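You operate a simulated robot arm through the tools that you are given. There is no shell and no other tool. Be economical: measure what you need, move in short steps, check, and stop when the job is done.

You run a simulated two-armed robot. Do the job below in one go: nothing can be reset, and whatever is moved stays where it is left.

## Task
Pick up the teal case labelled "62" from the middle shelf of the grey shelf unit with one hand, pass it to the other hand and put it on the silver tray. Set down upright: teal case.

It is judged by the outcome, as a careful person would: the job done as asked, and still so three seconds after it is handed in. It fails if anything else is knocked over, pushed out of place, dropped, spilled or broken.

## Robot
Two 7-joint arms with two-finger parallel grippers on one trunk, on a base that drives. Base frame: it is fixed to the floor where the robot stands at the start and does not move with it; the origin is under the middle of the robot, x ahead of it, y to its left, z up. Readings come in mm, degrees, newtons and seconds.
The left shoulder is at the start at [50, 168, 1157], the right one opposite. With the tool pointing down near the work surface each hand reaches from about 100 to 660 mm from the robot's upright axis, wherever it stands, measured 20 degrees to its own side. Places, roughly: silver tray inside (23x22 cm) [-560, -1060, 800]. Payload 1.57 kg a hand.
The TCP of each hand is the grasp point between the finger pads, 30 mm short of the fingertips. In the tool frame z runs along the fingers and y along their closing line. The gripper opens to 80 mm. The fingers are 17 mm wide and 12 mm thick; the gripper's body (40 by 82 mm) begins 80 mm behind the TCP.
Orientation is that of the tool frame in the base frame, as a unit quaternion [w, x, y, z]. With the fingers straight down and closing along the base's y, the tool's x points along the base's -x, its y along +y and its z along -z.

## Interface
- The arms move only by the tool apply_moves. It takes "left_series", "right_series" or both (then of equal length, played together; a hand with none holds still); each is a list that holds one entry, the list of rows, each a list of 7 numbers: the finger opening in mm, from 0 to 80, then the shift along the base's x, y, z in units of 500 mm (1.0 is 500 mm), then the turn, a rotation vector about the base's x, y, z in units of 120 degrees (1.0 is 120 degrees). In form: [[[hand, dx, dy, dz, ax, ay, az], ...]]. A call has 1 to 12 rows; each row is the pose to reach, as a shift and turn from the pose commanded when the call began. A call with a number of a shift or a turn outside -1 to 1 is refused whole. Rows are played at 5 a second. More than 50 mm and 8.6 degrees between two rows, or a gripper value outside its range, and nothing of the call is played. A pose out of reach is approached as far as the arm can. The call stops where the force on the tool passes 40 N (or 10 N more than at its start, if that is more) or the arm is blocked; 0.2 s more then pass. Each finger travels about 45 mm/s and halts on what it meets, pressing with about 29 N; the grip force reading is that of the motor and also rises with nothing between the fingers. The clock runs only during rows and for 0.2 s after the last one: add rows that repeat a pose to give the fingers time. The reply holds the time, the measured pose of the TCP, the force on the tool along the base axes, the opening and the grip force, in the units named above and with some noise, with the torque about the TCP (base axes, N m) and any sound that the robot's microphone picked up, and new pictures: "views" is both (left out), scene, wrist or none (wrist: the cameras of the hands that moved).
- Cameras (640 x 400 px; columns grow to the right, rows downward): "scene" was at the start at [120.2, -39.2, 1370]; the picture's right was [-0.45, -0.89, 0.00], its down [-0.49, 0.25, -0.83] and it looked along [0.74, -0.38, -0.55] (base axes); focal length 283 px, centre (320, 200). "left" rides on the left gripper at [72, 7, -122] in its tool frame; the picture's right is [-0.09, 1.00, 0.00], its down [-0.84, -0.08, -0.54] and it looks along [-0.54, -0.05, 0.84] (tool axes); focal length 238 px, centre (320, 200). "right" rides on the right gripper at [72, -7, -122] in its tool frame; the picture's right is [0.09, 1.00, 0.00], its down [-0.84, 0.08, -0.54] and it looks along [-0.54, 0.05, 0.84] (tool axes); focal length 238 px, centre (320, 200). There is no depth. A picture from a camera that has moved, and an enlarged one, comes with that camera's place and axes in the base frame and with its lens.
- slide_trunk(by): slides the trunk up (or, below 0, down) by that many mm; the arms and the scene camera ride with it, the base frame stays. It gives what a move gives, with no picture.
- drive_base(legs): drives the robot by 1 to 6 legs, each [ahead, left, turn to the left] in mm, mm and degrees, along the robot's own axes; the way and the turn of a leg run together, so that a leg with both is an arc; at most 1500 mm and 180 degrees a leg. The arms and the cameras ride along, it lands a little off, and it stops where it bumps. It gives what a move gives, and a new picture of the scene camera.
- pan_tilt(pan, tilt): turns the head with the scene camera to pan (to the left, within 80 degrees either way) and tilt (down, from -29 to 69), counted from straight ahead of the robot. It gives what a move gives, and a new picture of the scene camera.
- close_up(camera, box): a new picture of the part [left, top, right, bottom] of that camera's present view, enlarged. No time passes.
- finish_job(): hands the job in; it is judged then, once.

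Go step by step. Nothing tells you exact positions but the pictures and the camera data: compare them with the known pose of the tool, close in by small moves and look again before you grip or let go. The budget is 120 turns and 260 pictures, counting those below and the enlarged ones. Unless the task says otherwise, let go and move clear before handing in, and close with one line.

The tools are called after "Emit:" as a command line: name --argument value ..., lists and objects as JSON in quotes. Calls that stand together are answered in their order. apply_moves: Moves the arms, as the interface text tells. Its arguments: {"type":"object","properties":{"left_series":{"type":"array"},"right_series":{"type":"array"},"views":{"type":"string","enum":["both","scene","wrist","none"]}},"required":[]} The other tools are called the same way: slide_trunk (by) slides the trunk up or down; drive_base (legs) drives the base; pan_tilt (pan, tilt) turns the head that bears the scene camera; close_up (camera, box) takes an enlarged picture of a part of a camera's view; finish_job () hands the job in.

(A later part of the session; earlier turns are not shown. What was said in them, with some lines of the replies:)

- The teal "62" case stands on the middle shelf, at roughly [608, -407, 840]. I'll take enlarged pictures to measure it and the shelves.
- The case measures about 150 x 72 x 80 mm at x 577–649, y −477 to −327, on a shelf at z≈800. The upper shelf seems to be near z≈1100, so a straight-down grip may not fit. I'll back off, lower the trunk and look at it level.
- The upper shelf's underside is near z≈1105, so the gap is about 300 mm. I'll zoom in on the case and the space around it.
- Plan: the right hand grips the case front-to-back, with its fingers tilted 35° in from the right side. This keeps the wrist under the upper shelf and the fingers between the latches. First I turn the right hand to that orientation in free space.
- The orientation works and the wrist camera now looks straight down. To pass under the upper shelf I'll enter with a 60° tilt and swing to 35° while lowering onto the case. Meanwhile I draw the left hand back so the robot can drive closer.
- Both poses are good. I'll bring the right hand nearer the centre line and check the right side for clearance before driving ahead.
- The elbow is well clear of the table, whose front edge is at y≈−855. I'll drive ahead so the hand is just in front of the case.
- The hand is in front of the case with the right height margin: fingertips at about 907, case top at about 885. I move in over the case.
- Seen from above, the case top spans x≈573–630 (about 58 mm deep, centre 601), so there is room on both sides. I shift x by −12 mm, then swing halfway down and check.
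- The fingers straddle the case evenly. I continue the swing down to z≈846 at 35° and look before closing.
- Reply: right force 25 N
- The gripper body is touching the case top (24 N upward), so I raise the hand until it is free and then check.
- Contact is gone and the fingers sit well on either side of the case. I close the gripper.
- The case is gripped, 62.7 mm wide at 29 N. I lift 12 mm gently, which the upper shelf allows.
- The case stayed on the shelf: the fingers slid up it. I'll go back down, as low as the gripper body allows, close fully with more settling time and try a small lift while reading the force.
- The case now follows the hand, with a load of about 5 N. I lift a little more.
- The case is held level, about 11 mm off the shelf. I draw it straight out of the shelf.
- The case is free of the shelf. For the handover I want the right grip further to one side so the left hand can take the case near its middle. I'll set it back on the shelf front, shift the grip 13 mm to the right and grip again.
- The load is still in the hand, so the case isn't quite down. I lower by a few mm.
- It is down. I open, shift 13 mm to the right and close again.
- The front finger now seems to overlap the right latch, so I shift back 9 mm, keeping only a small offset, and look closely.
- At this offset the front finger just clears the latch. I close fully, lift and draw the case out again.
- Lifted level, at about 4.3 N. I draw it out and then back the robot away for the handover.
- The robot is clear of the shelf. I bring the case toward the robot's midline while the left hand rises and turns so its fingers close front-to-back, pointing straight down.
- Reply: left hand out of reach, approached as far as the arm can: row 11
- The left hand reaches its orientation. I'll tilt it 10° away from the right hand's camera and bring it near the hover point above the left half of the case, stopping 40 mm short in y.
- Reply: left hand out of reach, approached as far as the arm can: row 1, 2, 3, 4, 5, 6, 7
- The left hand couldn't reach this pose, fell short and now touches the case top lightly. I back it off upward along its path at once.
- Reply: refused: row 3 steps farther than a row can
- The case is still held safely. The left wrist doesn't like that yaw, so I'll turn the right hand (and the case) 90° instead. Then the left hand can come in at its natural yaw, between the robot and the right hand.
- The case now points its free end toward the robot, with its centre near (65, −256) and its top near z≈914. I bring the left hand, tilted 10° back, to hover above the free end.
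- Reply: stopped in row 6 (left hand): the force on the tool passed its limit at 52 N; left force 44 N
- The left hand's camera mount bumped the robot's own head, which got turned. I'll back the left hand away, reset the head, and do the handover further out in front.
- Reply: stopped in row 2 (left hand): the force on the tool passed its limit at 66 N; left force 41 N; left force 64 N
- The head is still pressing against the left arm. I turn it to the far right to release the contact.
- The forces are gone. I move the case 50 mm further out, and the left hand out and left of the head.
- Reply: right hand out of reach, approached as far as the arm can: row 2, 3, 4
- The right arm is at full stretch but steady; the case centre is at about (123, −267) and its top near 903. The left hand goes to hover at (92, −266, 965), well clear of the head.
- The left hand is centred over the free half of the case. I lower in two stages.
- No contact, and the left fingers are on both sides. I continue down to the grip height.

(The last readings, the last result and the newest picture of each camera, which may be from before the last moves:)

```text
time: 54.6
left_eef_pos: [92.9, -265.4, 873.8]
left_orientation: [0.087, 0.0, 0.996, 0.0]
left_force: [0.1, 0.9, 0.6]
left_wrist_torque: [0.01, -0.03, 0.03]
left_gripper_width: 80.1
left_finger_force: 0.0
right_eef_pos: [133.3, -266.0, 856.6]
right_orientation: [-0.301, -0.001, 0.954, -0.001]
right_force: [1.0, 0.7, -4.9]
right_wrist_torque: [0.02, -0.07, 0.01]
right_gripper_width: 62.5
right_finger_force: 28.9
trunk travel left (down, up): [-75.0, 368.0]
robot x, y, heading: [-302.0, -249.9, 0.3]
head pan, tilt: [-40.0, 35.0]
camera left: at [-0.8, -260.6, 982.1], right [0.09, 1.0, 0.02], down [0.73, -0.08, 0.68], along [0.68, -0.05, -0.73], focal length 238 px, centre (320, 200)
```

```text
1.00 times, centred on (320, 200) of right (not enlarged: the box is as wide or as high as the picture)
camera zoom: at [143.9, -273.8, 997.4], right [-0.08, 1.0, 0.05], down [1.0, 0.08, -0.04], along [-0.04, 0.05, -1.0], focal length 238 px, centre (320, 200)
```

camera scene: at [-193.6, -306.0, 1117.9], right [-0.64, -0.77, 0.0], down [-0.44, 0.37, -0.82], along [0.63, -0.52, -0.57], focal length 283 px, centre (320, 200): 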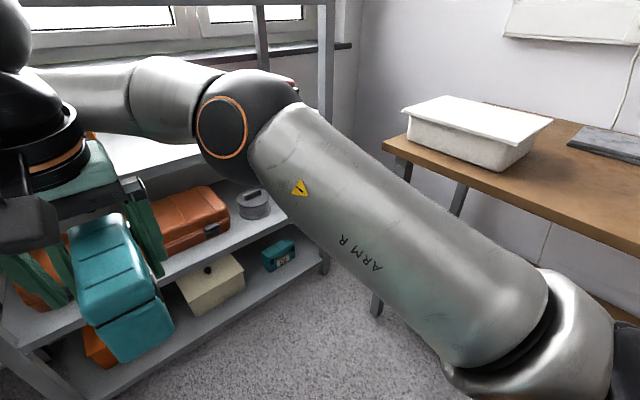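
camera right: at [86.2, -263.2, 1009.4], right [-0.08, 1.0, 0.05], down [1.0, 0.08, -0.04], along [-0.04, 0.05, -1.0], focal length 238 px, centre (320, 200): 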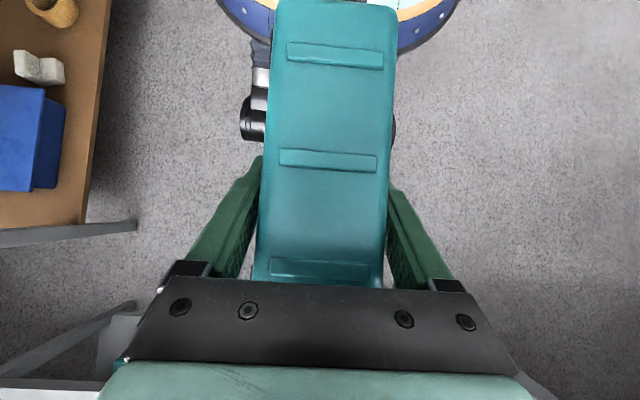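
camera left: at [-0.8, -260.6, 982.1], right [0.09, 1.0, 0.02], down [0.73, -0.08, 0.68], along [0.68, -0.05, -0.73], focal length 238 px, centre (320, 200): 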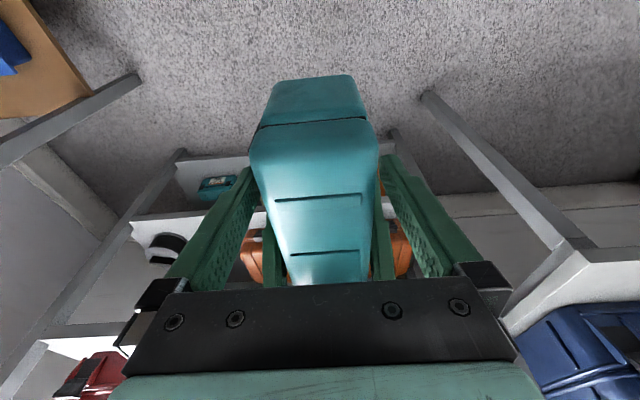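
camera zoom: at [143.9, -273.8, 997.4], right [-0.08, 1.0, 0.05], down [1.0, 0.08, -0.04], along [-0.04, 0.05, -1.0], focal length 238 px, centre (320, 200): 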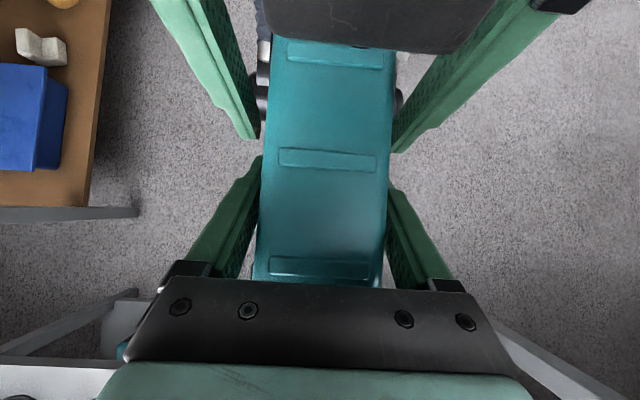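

The left fingertips sit just beside the right ones, clear of the latch. I nudge 2 mm away and close the left gripper.

Emit:
apply_moves --left_series '[[[80, -0.004, 0, 0, 0, 0, 0], [64, -0.004, 0, 0, 0, 0, 0], [0, -0.004, 0, 0, 0, 0, 0], [0, -0.004, 0, 0, 0, 0, 0], [0, -0.004, 0, 0, 0, 0, 0], [0, -0.004, 0, 0, 0, 0, 0]]]' --views "wrist"

Emit:
close_up --camera "right" --box '[0, 0, 640, 400]'

Emit:
close_up --camera "scene" --box '[0, 100, 240, 380]'

```text
time: 56.0
left_eef_pos: [89.9, -267.4, 873.5]
left_orientation: [0.087, 0.0, 0.996, 0.0]
left_force: [0.1, -3.7, 0.5]
left_wrist_torque: [0.08, -0.03, 0.24]
left_gripper_width: 62.9
left_finger_force: 29.0
right_eef_pos: [134.1, -266.7, 856.6]
right_orientation: [-0.301, -0.001, 0.954, 0.0]
right_force: [-0.5, 3.3, -2.2]
right_wrist_torque: [-0.08, 0.07, -0.45]
right_gripper_width: 62.7
right_finger_force: 29.0
trunk travel left (down, up): [-75.0, 368.0]
robot x, y, heading: [-301.1, -249.0, 0.1]
head pan, tilt: [-40.0, 35.0]
camera left: at [-2.8, -260.9, 982.5], right [0.09, 1.0, 0.02], down [0.73, -0.08, 0.68], along [0.68, -0.05, -0.73], focal length 238 px, centre (320, 200)
```

left: 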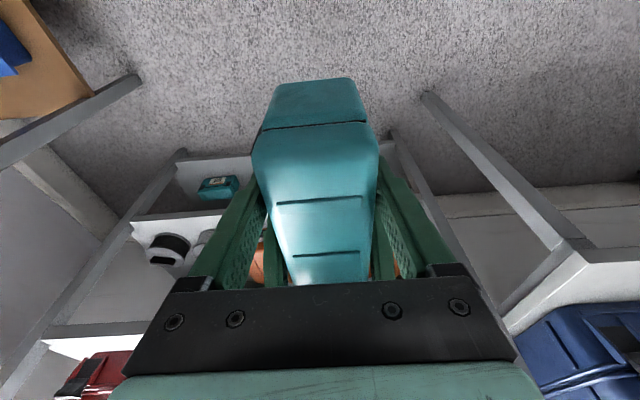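

```text
1.00 times, centred on (320, 200) of right (not enlarged: the box is as wide or as high as the picture)
camera zoom: at [143.9, -273.7, 997.5], right [-0.08, 1.0, 0.05], down [1.0, 0.08, -0.04], along [-0.04, 0.05, -1.0], focal length 238 px, centre (320, 200)
```

zoom: 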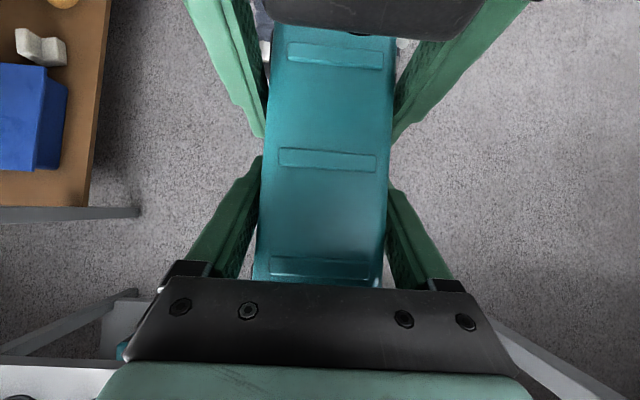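

```text
1.43 times, centred on (120, 240) of scene
camera zoom: at [-193.7, -306.0, 1117.8], right [-0.64, -0.77, 0.0], down [-0.44, 0.37, -0.82], along [0.63, -0.52, -0.57], focal length 405 px, centre (606, 143)
```

zoom: 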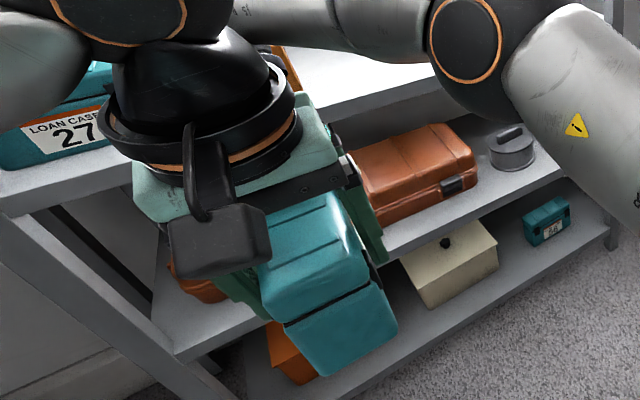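

Both hands hold the case and its weight is now shared. I open the right hand and check that the left holds it.

Emit:
apply_moves --right_series '[[[66, 0, 0, 0, 0, 0, 0], [80, 0, 0, 0, 0, 0, 0], [80, 0, 0, 0, 0, 0, 0]]]' --views "none"

Emit:
close_up --camera "right" --box '[0, 0, 640, 400]'

Emit:
close_up --camera "scene" --box '[0, 100, 240, 380]'

```text
time: 56.8
left_eef_pos: [89.3, -267.3, 874.8]
left_orientation: [0.087, 0.001, 0.996, 0.0]
left_force: [-0.3, 0.0, 0.0]
left_wrist_torque: [0.02, 0.18, 0.0]
left_gripper_width: 62.8
left_finger_force: 29.3
right_eef_pos: [133.4, -266.8, 857.7]
right_orientation: [-0.301, 0.0, 0.954, 0.0]
right_force: [0.0, -0.6, 0.1]
right_wrist_torque: [-0.03, -0.01, -0.02]
right_gripper_width: 80.0
right_finger_force: 0.1
trunk travel left (down, up): [-75.0, 368.0]
robot x, y, heading: [-302.6, -248.5, 0.2]
head pan, tilt: [-40.0, 35.0]
```

```text
1.00 times, centred on (320, 200) of right (not enlarged: the box is as wide or as high as the picture)
camera zoom: at [143.9, -273.9, 997.5], right [-0.08, 1.0, 0.05], down [1.0, 0.08, -0.04], along [-0.04, 0.05, -1.0], focal length 238 px, centre (320, 200)
```

zoom: 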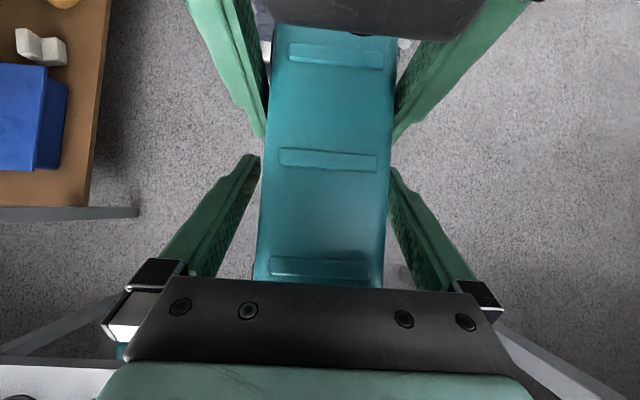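

```text
1.43 times, centred on (120, 240) of scene
camera zoom: at [-193.7, -306.0, 1117.8], right [-0.64, -0.77, 0.0], down [-0.44, 0.37, -0.82], along [0.63, -0.52, -0.57], focal length 405 px, centre (606, 143)
```

zoom: 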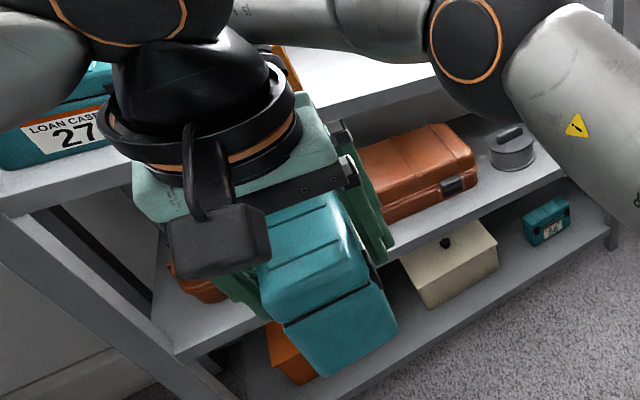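

The left hand holds it. I lower the left hand with the case to slide it out from between the right fingers, first by 30 mm.

Emit:
apply_moves --left_series '[[[0, 0, 0, -0.02, 0, 0, 0], [0, 0, 0, -0.04, 0, 0, 0], [0, 0, 0, -0.06, 0, 0, 0]]]' --views "wrist"

Emit:
close_up --camera "right" --box '[0, 0, 640, 400]'

Emit:
close_up --camera "scene" --box '[0, 100, 240, 380]'

```text
time: 57.6
left_eef_pos: [89.6, -266.4, 844.5]
left_orientation: [0.087, 0.0, 0.996, 0.0]
left_force: [0.0, -0.3, 0.0]
left_wrist_torque: [-0.02, 0.12, -0.04]
left_gripper_width: 62.7
left_finger_force: 29.1
right_eef_pos: [133.4, -267.1, 856.9]
right_orientation: [-0.301, -0.002, 0.954, 0.0]
right_force: [0.2, 0.6, 0.5]
right_wrist_torque: [-0.01, -0.01, 0.03]
right_gripper_width: 80.0
right_finger_force: 0.1
trunk travel left (down, up): [-75.0, 368.0]
robot x, y, heading: [-301.6, -250.6, 0.2]
head pan, tilt: [-40.0, 35.0]
camera left: at [-3.1, -261.1, 952.7], right [0.09, 1.0, 0.02], down [0.73, -0.08, 0.68], along [0.68, -0.05, -0.73], focal length 238 px, centre (320, 200)
```

left: 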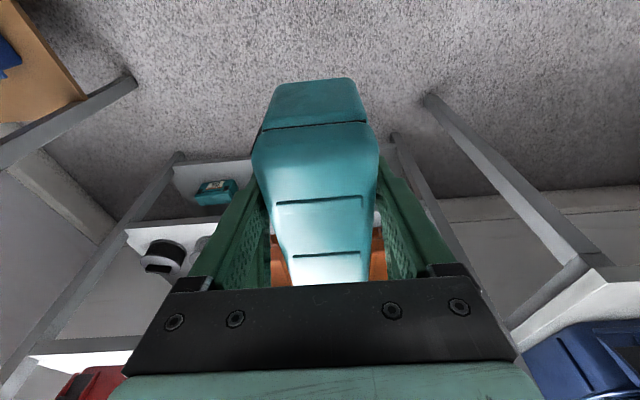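

```text
1.00 times, centred on (320, 200) of right (not enlarged: the box is as wide or as high as the picture)
camera zoom: at [143.9, -273.7, 997.4], right [-0.08, 1.0, 0.05], down [1.0, 0.08, -0.04], along [-0.04, 0.05, -1.0], focal length 238 px, centre (320, 200)
```

zoom: 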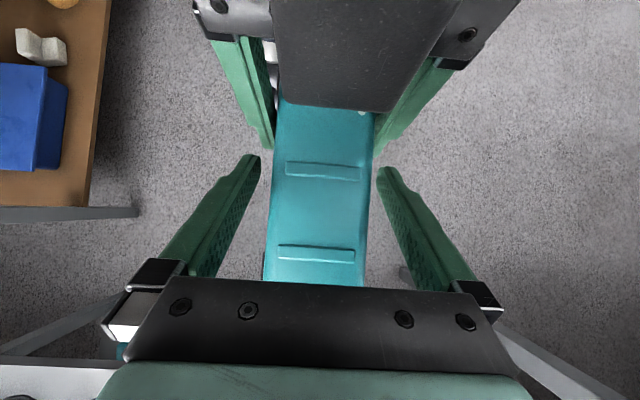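

```text
1.43 times, centred on (120, 240) of scene
camera zoom: at [-193.6, -306.0, 1117.8], right [-0.64, -0.77, 0.0], down [-0.44, 0.37, -0.82], along [0.63, -0.52, -0.57], focal length 405 px, centre (606, 143)
```

zoom: 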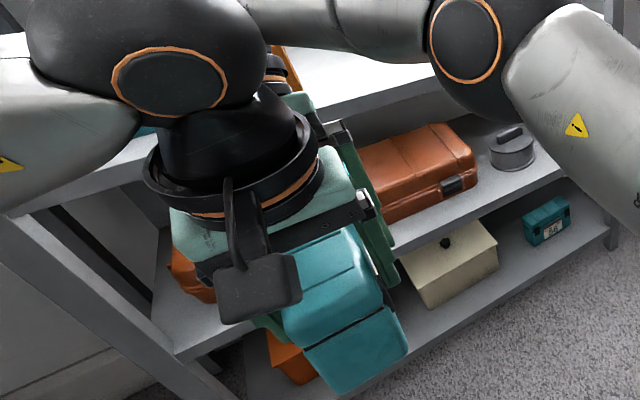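

The case is held level by the left hand. I lower another 60 mm to clear the right fingers.

Emit:
apply_moves --left_series '[[[0, 0, 0, -0.03, 0, 0, 0], [0, 0, 0, -0.06, 0, 0, 0], [0, 0, 0, -0.09, 0, 0, 0], [0, 0, 0, -0.12, 0, 0, 0]]]' --views "wrist"

Emit:
close_up --camera "right" --box '[0, 0, 640, 400]'

```text
time: 58.6
left_eef_pos: [90.9, -266.9, 784.9]
left_orientation: [0.087, 0.0, 0.996, 0.0]
left_force: [-0.3, 0.5, -0.8]
left_wrist_torque: [0.01, 0.14, 0.0]
left_gripper_width: 62.9
left_finger_force: 29.1
right_eef_pos: [131.0, -266.1, 856.3]
right_orientation: [-0.3, 0.0, 0.954, 0.0]
right_force: [-0.7, -1.0, -0.7]
right_wrist_torque: [0.01, 0.01, -0.03]
right_gripper_width: 80.1
right_finger_force: 0.1
trunk travel left (down, up): [-75.0, 368.0]
robot x, y, heading: [-301.3, -247.8, 0.3]
head pan, tilt: [-40.0, 35.0]
camera left: at [-2.7, -261.2, 892.7], right [0.09, 1.0, 0.02], down [0.73, -0.08, 0.68], along [0.68, -0.05, -0.73], focal length 238 px, centre (320, 200)
```

left: 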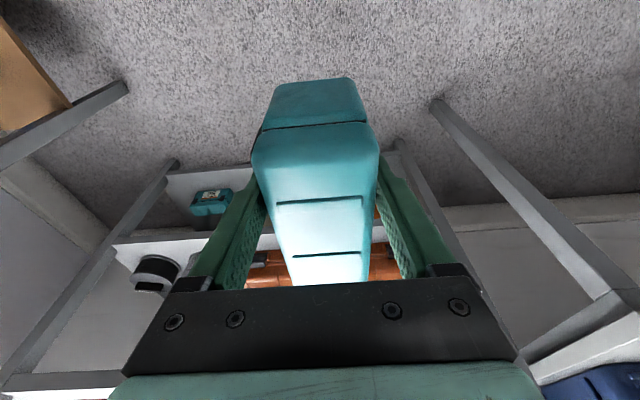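

```text
1.00 times, centred on (320, 200) of right (not enlarged: the box is as wide or as high as the picture)
camera zoom: at [143.9, -273.8, 997.5], right [-0.08, 1.0, 0.05], down [1.0, 0.08, -0.04], along [-0.04, 0.05, -1.0], focal length 238 px, centre (320, 200)
```

zoom: 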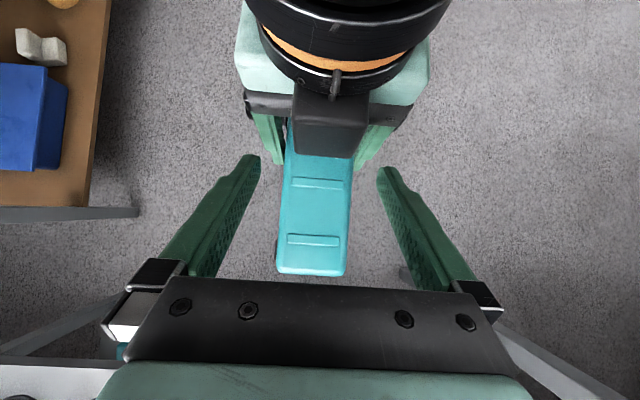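

The case is clear of the right fingers and firmly in the left hand. I now move the right hand aside and straighten it.

Emit:
apply_moves --right_series '[[[80, 0, -0.08, 0, 0, 0, 0], [80, 0, -0.17, 0, 0, 0, 0], [80, 0, -0.26, 0, 0, 0, 0], [80, 0, -0.34, 0, 0, 0, 0], [80, -0.04, -0.38, 0.02, 0, -0.06, 0], [80, -0.09, -0.4, 0.06, 0, -0.12, 0], [80, -0.14, -0.42, 0.1, 0, -0.18, 0], [80, -0.2, -0.44, 0.14, 0, -0.24, 0], [80, -0.26, -0.44, 0.18, 0, -0.292, 0]]]' --views "scene"

```text
time: 60.6
left_eef_pos: [88.7, -267.1, 784.5]
left_orientation: [0.087, 0.0, 0.996, 0.0]
left_force: [0.2, 0.6, -0.8]
left_wrist_torque: [0.0, 0.15, -0.01]
left_gripper_width: 62.8
left_finger_force: 29.6
right_eef_pos: [3.4, -487.6, 948.3]
right_orientation: [0.0, 0.0, 1.0, -0.001]
right_force: [0.3, 0.1, -0.9]
right_wrist_torque: [0.04, 0.05, 0.02]
right_gripper_width: 79.9
right_finger_force: 0.0
trunk travel left (down, up): [-75.0, 368.0]
robot x, y, heading: [-299.9, -251.5, 0.5]
head pan, tilt: [-40.0, 35.0]
camera scene: at [-193.7, -306.0, 1117.8], right [-0.64, -0.77, 0.0], down [-0.44, 0.37, -0.82], along [0.63, -0.52, -0.57], focal length 283 px, centre (320, 200)
```

scene: 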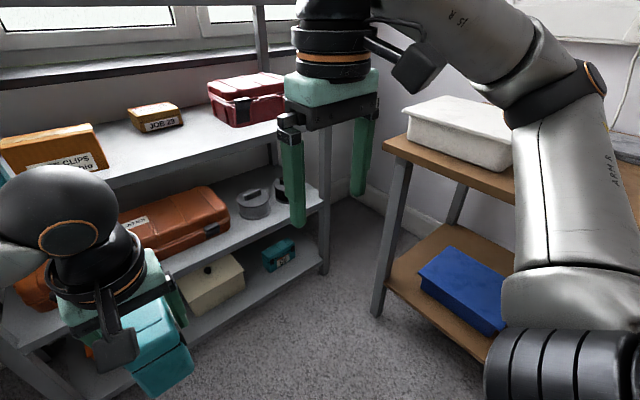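

Next I retract the right hand further, raise the case to carrying height, turn the robot to face the table and look.

Emit:
apply_moves --left_series '[[[0, 0, 0.02, 0.05, 0, 0, 0], [0, -0.01, 0.05, 0.11, 0, 0, 0], [0, -0.02, 0.09, 0.17, 0, 0, 0], [0, -0.03, 0.13, 0.23, 0, 0, 0], [0, -0.04, 0.17, 0.28, 0, 0, 0], [0, -0.04, 0.2, 0.33, 0, 0, 0]]]' --right_series '[[[80, -0.04, 0, 0, 0, 0, 0], [80, -0.08, 0, 0, 0, 0, 0], [80, -0.12, 0, 0, 0, 0, 0], [80, -0.16, 0, 0, 0, 0, 0], [80, -0.2, 0, 0, 0, 0, 0], [80, -0.2, 0, 0, 0, 0, 0]]]' --views "none"

Emit:
drive_base --legs '[[0, 0, -90]]'

Emit:
pan_tilt --pan -70 --tilt 35

Emit:
pan_tilt --pan -10 --tilt 35

```text
time: 62.0
left_eef_pos: [69.3, -166.5, 948.6]
left_orientation: [0.088, 0.001, 0.996, 0.0]
left_force: [0.4, 0.0, -4.7]
left_wrist_torque: [-0.02, 0.19, -0.01]
left_gripper_width: 62.6
left_finger_force: 29.1
right_eef_pos: [-97.1, -486.7, 946.9]
right_orientation: [-0.001, -0.001, 1.0, 0.0]
right_force: [0.2, 0.1, 0.4]
right_wrist_torque: [0.01, 0.0, 0.01]
right_gripper_width: 79.9
right_finger_force: 0.0
trunk travel left (down, up): [-75.0, 368.0]
robot x, y, heading: [-302.5, -250.5, 0.1]
head pan, tilt: [-40.0, 35.0]
```

```text
time: 66.2
left_eef_pos: [-225.4, -625.0, 950.4]
left_orientation: [0.061, 0.711, 0.698, -0.062]
left_force: [0.7, 0.1, -4.5]
left_wrist_torque: [0.15, 0.0, 0.01]
left_gripper_width: 63.1
left_finger_force: 29.2
right_eef_pos: [-541.8, -450.9, 947.5]
right_orientation: [-0.001, 0.713, 0.701, 0.0]
right_force: [-0.1, 0.3, -0.1]
right_wrist_torque: [0.0, 0.02, 0.02]
right_gripper_width: 79.9
right_finger_force: 0.1
trunk travel left (down, up): [-75.0, 368.0]
robot x, y, heading: [-304.3, -253.2, -90.8]
head pan, tilt: [-40.0, 35.0]
camera scene: at [-359.6, -356.8, 1117.8], right [-0.76, 0.65, 0.0], down [0.37, 0.43, -0.82], along [-0.53, -0.62, -0.57], focal length 283 px, centre (320, 200)
```

scene: 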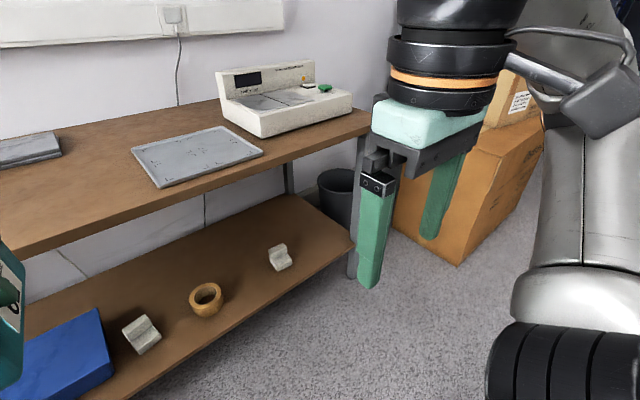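

```text
time: 67.2
left_eef_pos: [-224.8, -624.1, 949.1]
left_orientation: [0.061, 0.711, 0.698, -0.062]
left_force: [0.4, 0.3, -3.8]
left_wrist_torque: [0.14, 0.03, -0.02]
left_gripper_width: 62.4
left_finger_force: 29.1
right_eef_pos: [-542.9, -451.9, 946.5]
right_orientation: [-0.001, 0.713, 0.701, 0.0]
right_force: [0.3, 0.7, -0.6]
right_wrist_torque: [0.0, 0.0, -0.02]
right_gripper_width: 80.0
right_finger_force: 0.0
trunk travel left (down, up): [-75.0, 368.0]
robot x, y, heading: [-301.7, -253.1, -90.8]
head pan, tilt: [-70.0, 35.0]
camera scene: at [-385.2, -319.2, 1117.9], right [-0.33, 0.94, 0.0], down [0.54, 0.19, -0.82], along [-0.77, -0.27, -0.57], focal length 283 px, centre (320, 200)
```

scene: 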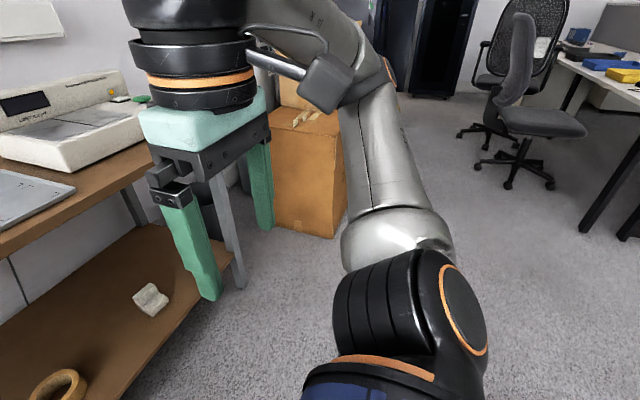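

```text
time: 68.5
left_eef_pos: [-224.4, -625.4, 949.1]
left_orientation: [0.061, 0.711, 0.698, -0.062]
left_force: [-0.3, -0.2, -4.5]
left_wrist_torque: [0.14, 0.01, -0.02]
left_gripper_width: 63.0
left_finger_force: 28.7
right_eef_pos: [-543.2, -451.8, 947.0]
right_orientation: [-0.001, 0.713, 0.701, 0.0]
right_force: [0.1, -0.7, -0.1]
right_wrist_torque: [0.03, -0.02, -0.01]
right_gripper_width: 80.2
right_finger_force: 0.1
trunk travel left (down, up): [-75.0, 368.0]
robot x, y, heading: [-303.3, -248.8, -90.8]
head pan, tilt: [-10.0, 35.0]
camera scene: at [-318.6, -376.6, 1117.8], right [-0.98, 0.19, 0.0], down [0.11, 0.56, -0.82], along [-0.15, -0.8, -0.57], focal length 283 px, centre (320, 200)
```

scene: 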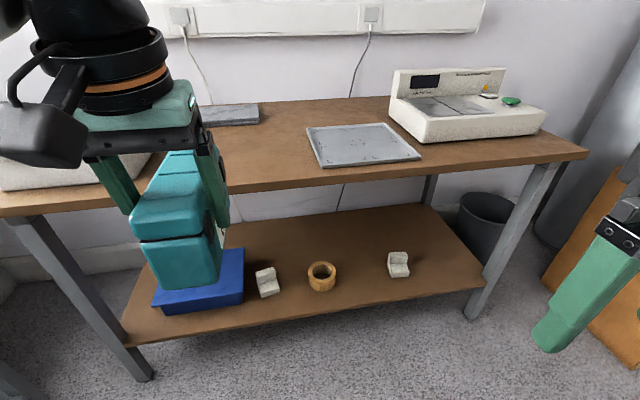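

The way to the table is clear. The tray centre measures about (−561, −1070) and the table front edge y≈−890. I drive so that the tray is in reach of the left hand.

Emit:
drive_base --legs '[[0, -358, 0.8], [262, 0, 0]]'

Emit:
pan_tilt --pan 5 --tilt 38

Emit:
close_up --camera "left" --box '[0, 0, 640, 400]'

```text
time: 73.6
left_eef_pos: [-574.5, -883.2, 949.5]
left_orientation: [0.062, 0.705, 0.704, -0.061]
left_force: [-0.6, 0.2, -4.3]
left_wrist_torque: [0.12, 0.01, -0.02]
left_gripper_width: 62.8
left_finger_force: 28.6
right_eef_pos: [-893.6, -715.9, 947.5]
right_orientation: [0.0, 0.706, 0.708, -0.001]
right_force: [-0.5, 0.5, 0.3]
right_wrist_torque: [-0.02, -0.03, 0.0]
right_gripper_width: 80.2
right_finger_force: 0.1
trunk travel left (down, up): [-75.0, 368.0]
robot x, y, heading: [-657.0, -508.2, -89.6]
head pan, tilt: [-10.0, 35.0]
camera scene: at [-671.9, -636.7, 1117.8], right [-0.99, 0.17, 0.0], down [0.1, 0.57, -0.82], along [-0.14, -0.81, -0.57], focal length 283 px, centre (320, 200)
```

scene: 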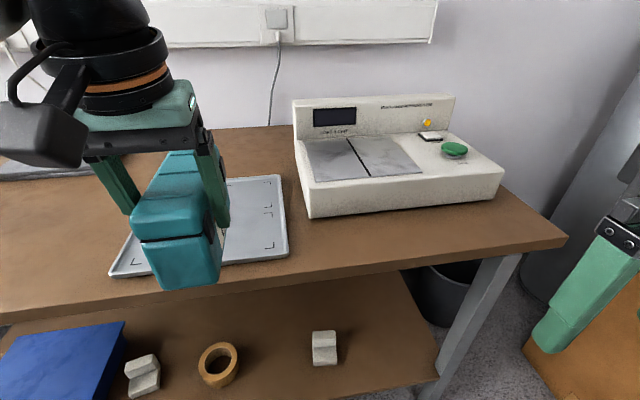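

```text
time: 74.4
left_eef_pos: [-574.6, -882.4, 949.8]
left_orientation: [0.061, 0.705, 0.704, -0.062]
left_force: [0.9, -0.9, -4.5]
left_wrist_torque: [0.19, -0.04, -0.01]
left_gripper_width: 62.6
left_finger_force: 28.9
right_eef_pos: [-895.3, -715.6, 947.8]
right_orientation: [-0.001, 0.706, 0.708, 0.0]
right_force: [0.5, -0.5, -0.4]
right_wrist_torque: [0.0, -0.01, -0.02]
right_gripper_width: 79.8
right_finger_force: 0.1
trunk travel left (down, up): [-75.0, 368.0]
robot x, y, heading: [-656.3, -512.1, -89.8]
head pan, tilt: [5.0, 38.0]
camera scene: at [-649.2, -635.8, 1113.3], right [-1.0, -0.09, 0.0], down [-0.06, 0.61, -0.79], along [0.07, -0.78, -0.62], focal length 283 px, centre (320, 200)
```

scene: 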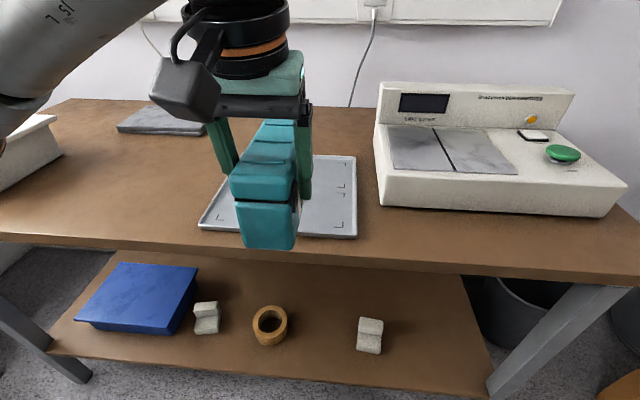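

```text
1.00 times, centred on (320, 200) of left (not enlarged: the box is as wide or as high as the picture)
camera zoom: at [-568.3, -791.5, 1057.1], right [1.0, -0.09, 0.02], down [-0.08, -0.73, 0.68], along [-0.05, -0.68, -0.73], focal length 238 px, centre (320, 200)
```

zoom: 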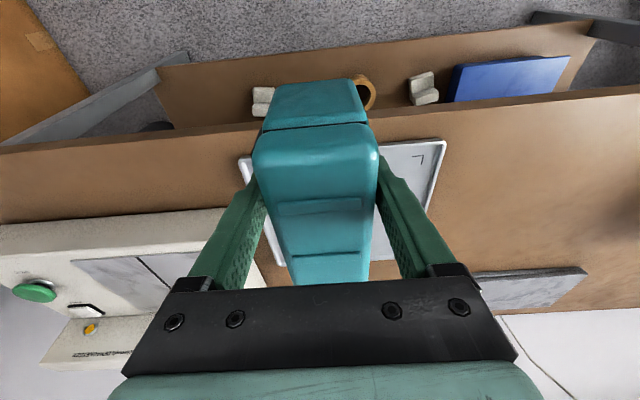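

The tray now measures x −679 to −430, y −942 to −1184, centre (−555, −1062). I move the case over it, then part of the way down.

Emit:
apply_moves --left_series '[[[0, 0.01, -0.07, 0, 0, 0, 0], [0, 0.02, -0.15, 0, 0, 0, 0], [0, 0.03, -0.23, 0, 0, 0, 0], [0, 0.036, -0.294, 0, 0, 0, 0], [0, 0.036, -0.294, -0.05, 0, 0, 0], [0, 0.036, -0.294, -0.1, 0, 0, 0]]]'

Emit:
close_up --camera "scene" --box '[160, 80, 400, 280]'

```text
time: 75.8
left_eef_pos: [-556.8, -1029.4, 899.0]
left_orientation: [0.062, 0.705, 0.704, -0.062]
left_force: [-0.6, -0.5, -4.7]
left_wrist_torque: [0.15, -0.01, 0.0]
left_gripper_width: 62.9
left_finger_force: 29.2
right_eef_pos: [-894.0, -716.1, 945.6]
right_orientation: [-0.002, 0.706, 0.708, 0.0]
right_force: [-0.3, -0.5, 0.1]
right_wrist_torque: [0.01, 0.01, 0.0]
right_gripper_width: 79.9
right_finger_force: 0.2
trunk travel left (down, up): [-75.0, 368.0]
robot x, y, heading: [-661.2, -509.0, -89.7]
head pan, tilt: [5.0, 38.0]
camera scene: at [-649.1, -635.9, 1113.3], right [-1.0, -0.09, 0.0], down [-0.06, 0.61, -0.79], along [0.07, -0.78, -0.62], focal length 283 px, centre (320, 200)
camera left: at [-550.4, -938.8, 1006.7], right [1.0, -0.09, 0.02], down [-0.08, -0.73, 0.68], along [-0.05, -0.68, -0.73], focal length 238 px, centre (320, 200)
```

scene: 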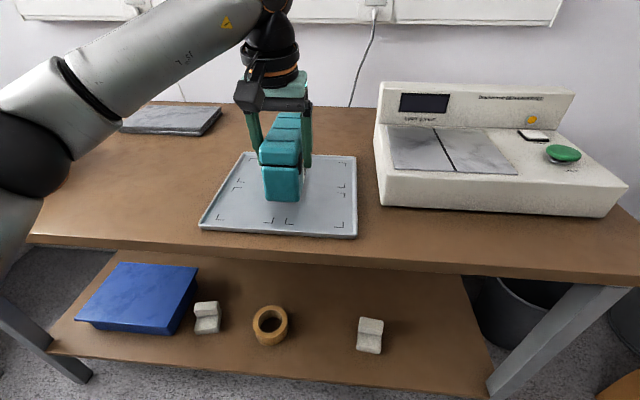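
left: 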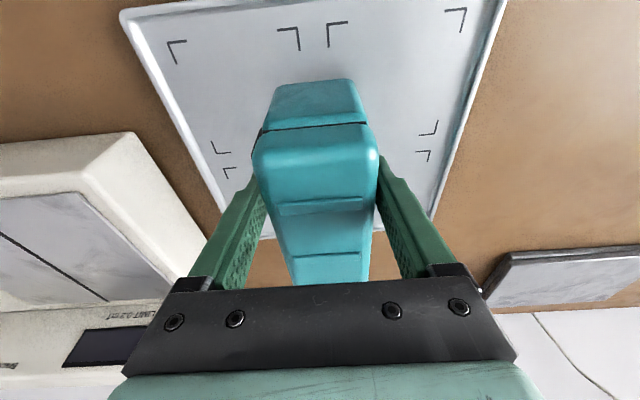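

```text
2.00 times, centred on (280, 180) of scene
camera zoom: at [-649.1, -635.9, 1113.3], right [-1.0, -0.09, 0.0], down [-0.06, 0.61, -0.79], along [0.07, -0.78, -0.62], focal length 566 px, centre (400, 240)
```

zoom: 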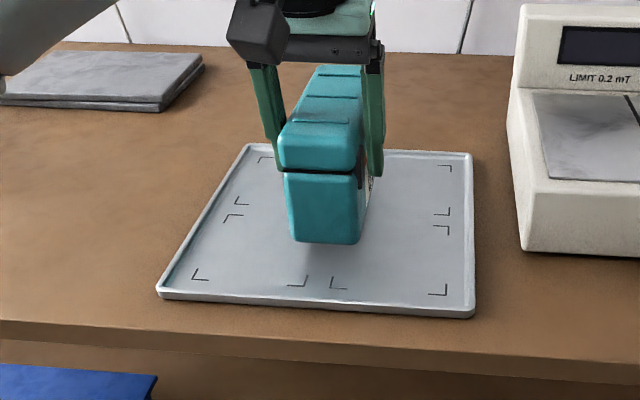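

The case is centred over the tray and upright. I lower slowly until it touches.

Emit:
apply_moves --left_series '[[[0, 0, 0, -0.02, 0, 0, 0], [0, 0, 0, -0.04, 0, 0, 0], [0, 0, 0, -0.046, 0, 0, 0], [0, 0, 0, -0.05, 0, 0, 0]]]' --views "none"

Emit:
close_up --camera "scene" --box '[220, 100, 340, 220]'

```text
time: 76.8
left_eef_pos: [-556.2, -1028.8, 878.7]
left_orientation: [0.064, 0.705, 0.704, -0.065]
left_force: [-0.1, -3.2, 22.4]
left_wrist_torque: [-0.13, -0.45, -0.07]
left_gripper_width: 62.5
left_finger_force: 29.1
right_eef_pos: [-895.0, -714.3, 947.4]
right_orientation: [0.0, 0.706, 0.708, -0.001]
right_force: [-0.4, 0.3, -1.3]
right_wrist_torque: [-0.01, 0.02, 0.01]
right_gripper_width: 80.1
right_finger_force: 0.1
trunk travel left (down, up): [-75.0, 368.0]
robot x, y, heading: [-658.0, -513.5, -89.7]
head pan, tilt: [5.0, 38.0]
```

```text
3.33 times, centred on (280, 160) of scene
camera zoom: at [-649.6, -634.3, 1113.9], right [-1.0, -0.09, 0.0], down [-0.06, 0.61, -0.79], along [0.07, -0.79, -0.61], focal length 944 px, centre (453, 333)
```

zoom: 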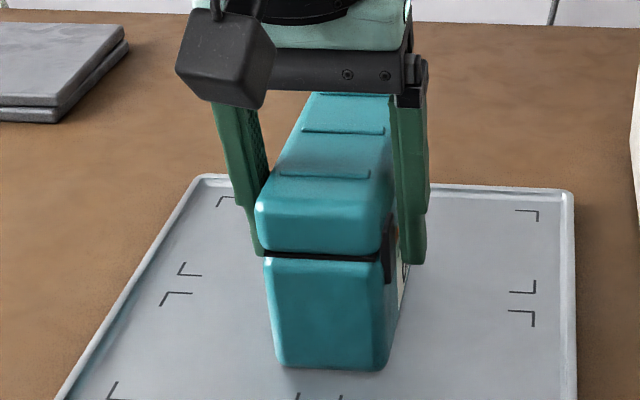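

The case is on the tray with 22 N of pressure. I ease off 3 mm and then open the left hand.

Emit:
apply_moves --left_series '[[[0, 0, 0, 0.004, 0, 0, 0], [0, 0, 0, 0.006, 0, 0, 0]]]' --views "none"

Emit:
apply_moves --left_series '[[[66, 0, 0, 0, 0, 0, 0], [80, 0, 0, 0, 0, 0, 0], [80, 0, 0, 0, 0, 0, 0], [80, 0, 0, 0, 0, 0, 0]]]'

```text
time: 77.4
left_eef_pos: [-555.4, -1029.6, 877.0]
left_orientation: [0.062, 0.705, 0.704, -0.061]
left_force: [-1.3, -0.6, 12.6]
left_wrist_torque: [-0.8, 0.24, -0.05]
left_gripper_width: 62.9
left_finger_force: 29.1
right_eef_pos: [-894.9, -714.9, 947.5]
right_orientation: [-0.001, 0.706, 0.708, -0.001]
right_force: [-0.7, 0.1, 0.2]
right_wrist_torque: [-0.03, -0.01, -0.03]
right_gripper_width: 79.9
right_finger_force: 0.0
trunk travel left (down, up): [-75.0, 368.0]
robot x, y, heading: [-657.9, -509.3, -89.7]
head pan, tilt: [5.0, 38.0]
```

```text
time: 78.4
left_eef_pos: [-555.8, -1030.1, 877.9]
left_orientation: [0.062, 0.705, 0.703, -0.062]
left_force: [0.8, -0.8, -0.8]
left_wrist_torque: [0.0, 0.0, 0.0]
left_gripper_width: 79.8
left_finger_force: 0.1
right_eef_pos: [-895.2, -715.5, 947.2]
right_orientation: [-0.001, 0.707, 0.708, 0.0]
right_force: [-0.1, 0.3, -0.2]
right_wrist_torque: [0.02, 0.0, -0.05]
right_gripper_width: 80.0
right_finger_force: 0.1
trunk travel left (down, up): [-75.0, 368.0]
robot x, y, heading: [-657.0, -512.6, -89.8]
head pan, tilt: [5.0, 38.0]
camera scene: at [-649.2, -635.6, 1113.3], right [-1.0, -0.09, 0.0], down [-0.06, 0.61, -0.79], along [0.07, -0.78, -0.62], focal length 283 px, centre (320, 200)
camera left: at [-550.3, -938.4, 985.1], right [1.0, -0.09, 0.02], down [-0.08, -0.73, 0.68], along [-0.05, -0.68, -0.73], focal length 238 px, centre (320, 200)
```

scene: 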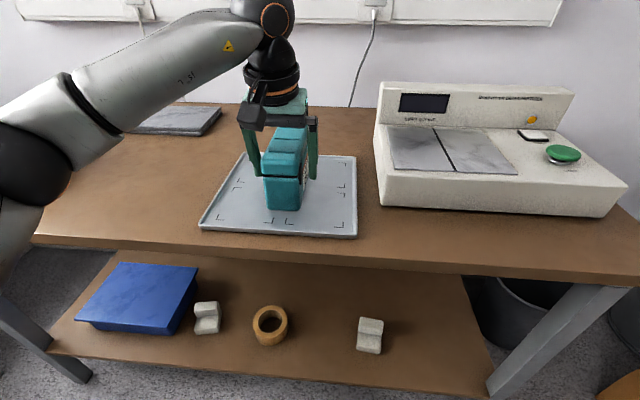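
left: 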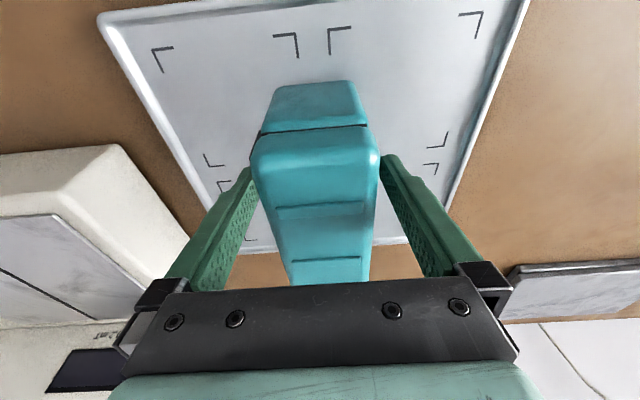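

The case stands free on the tray. I raise the left hand straight up and then back toward the robot.

Emit:
apply_moves --left_series '[[[80, 0, 0, 0.05, 0, 0, 0], [80, 0, 0, 0.1, 0, 0, 0], [80, 0, 0, 0.17, 0, 0, 0], [80, 0, 0, 0.24, 0, 0, 0], [80, 0, 0.08, 0.24, 0, 0, 0], [80, 0, 0.16, 0.24, 0, 0, 0], [80, 0, 0.24, 0.24, 0, 0, 0]]]' --views "scene"

Emit:
close_up --camera "scene" --box '[180, 100, 380, 250]'

```text
time: 80.0
left_eef_pos: [-557.3, -908.0, 995.5]
left_orientation: [0.061, 0.705, 0.704, -0.062]
left_force: [0.3, 0.6, 0.0]
left_wrist_torque: [-0.01, -0.02, 0.01]
left_gripper_width: 80.0
left_finger_force: 0.1
right_eef_pos: [-894.0, -715.0, 948.2]
right_orientation: [-0.002, 0.707, 0.708, 0.0]
right_force: [0.4, 0.2, 0.4]
right_wrist_torque: [0.0, 0.02, 0.03]
right_gripper_width: 79.9
right_finger_force: 0.1
trunk travel left (down, up): [-75.0, 368.0]
robot x, y, heading: [-658.6, -508.6, -89.6]
head pan, tilt: [5.0, 38.0]
camera scene: at [-649.2, -635.5, 1113.3], right [-1.0, -0.09, 0.0], down [-0.06, 0.61, -0.79], along [0.07, -0.78, -0.62], focal length 283 px, centre (320, 200)
```

scene: 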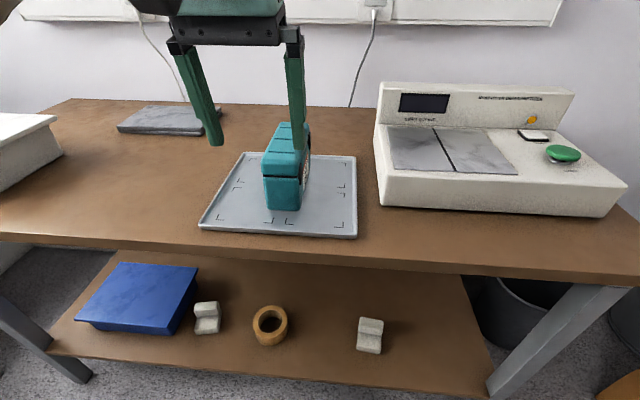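

```text
2.67 times, centred on (280, 175) of scene
camera zoom: at [-649.2, -635.5, 1113.3], right [-1.0, -0.09, 0.0], down [-0.06, 0.61, -0.79], along [0.07, -0.78, -0.62], focal length 755 px, centre (427, 267)
```

zoom: 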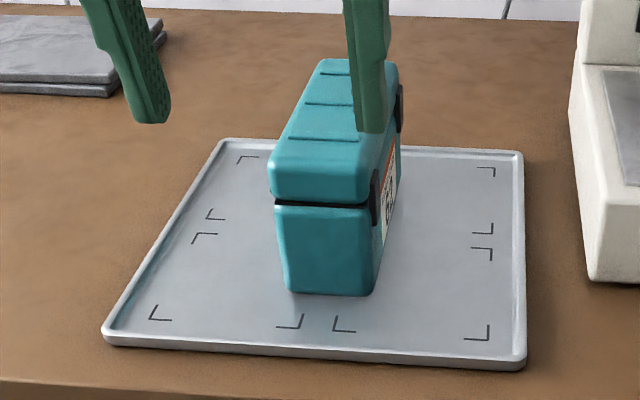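

The teal case stands upright in the middle of the tray, both hands are empty and clear, and nothing else on the table has moved. I hand the job in.

Emit:
finish_job

```text
The job is handed in.
```

The teal "62" case was taken off the middle shelf with the right hand, passed to the left hand and set down upright in the middle of the silver tray; on the way, the left hand bumped the robot's own head and briefly touched the case top, but I saw nothing else moved or knocked over.
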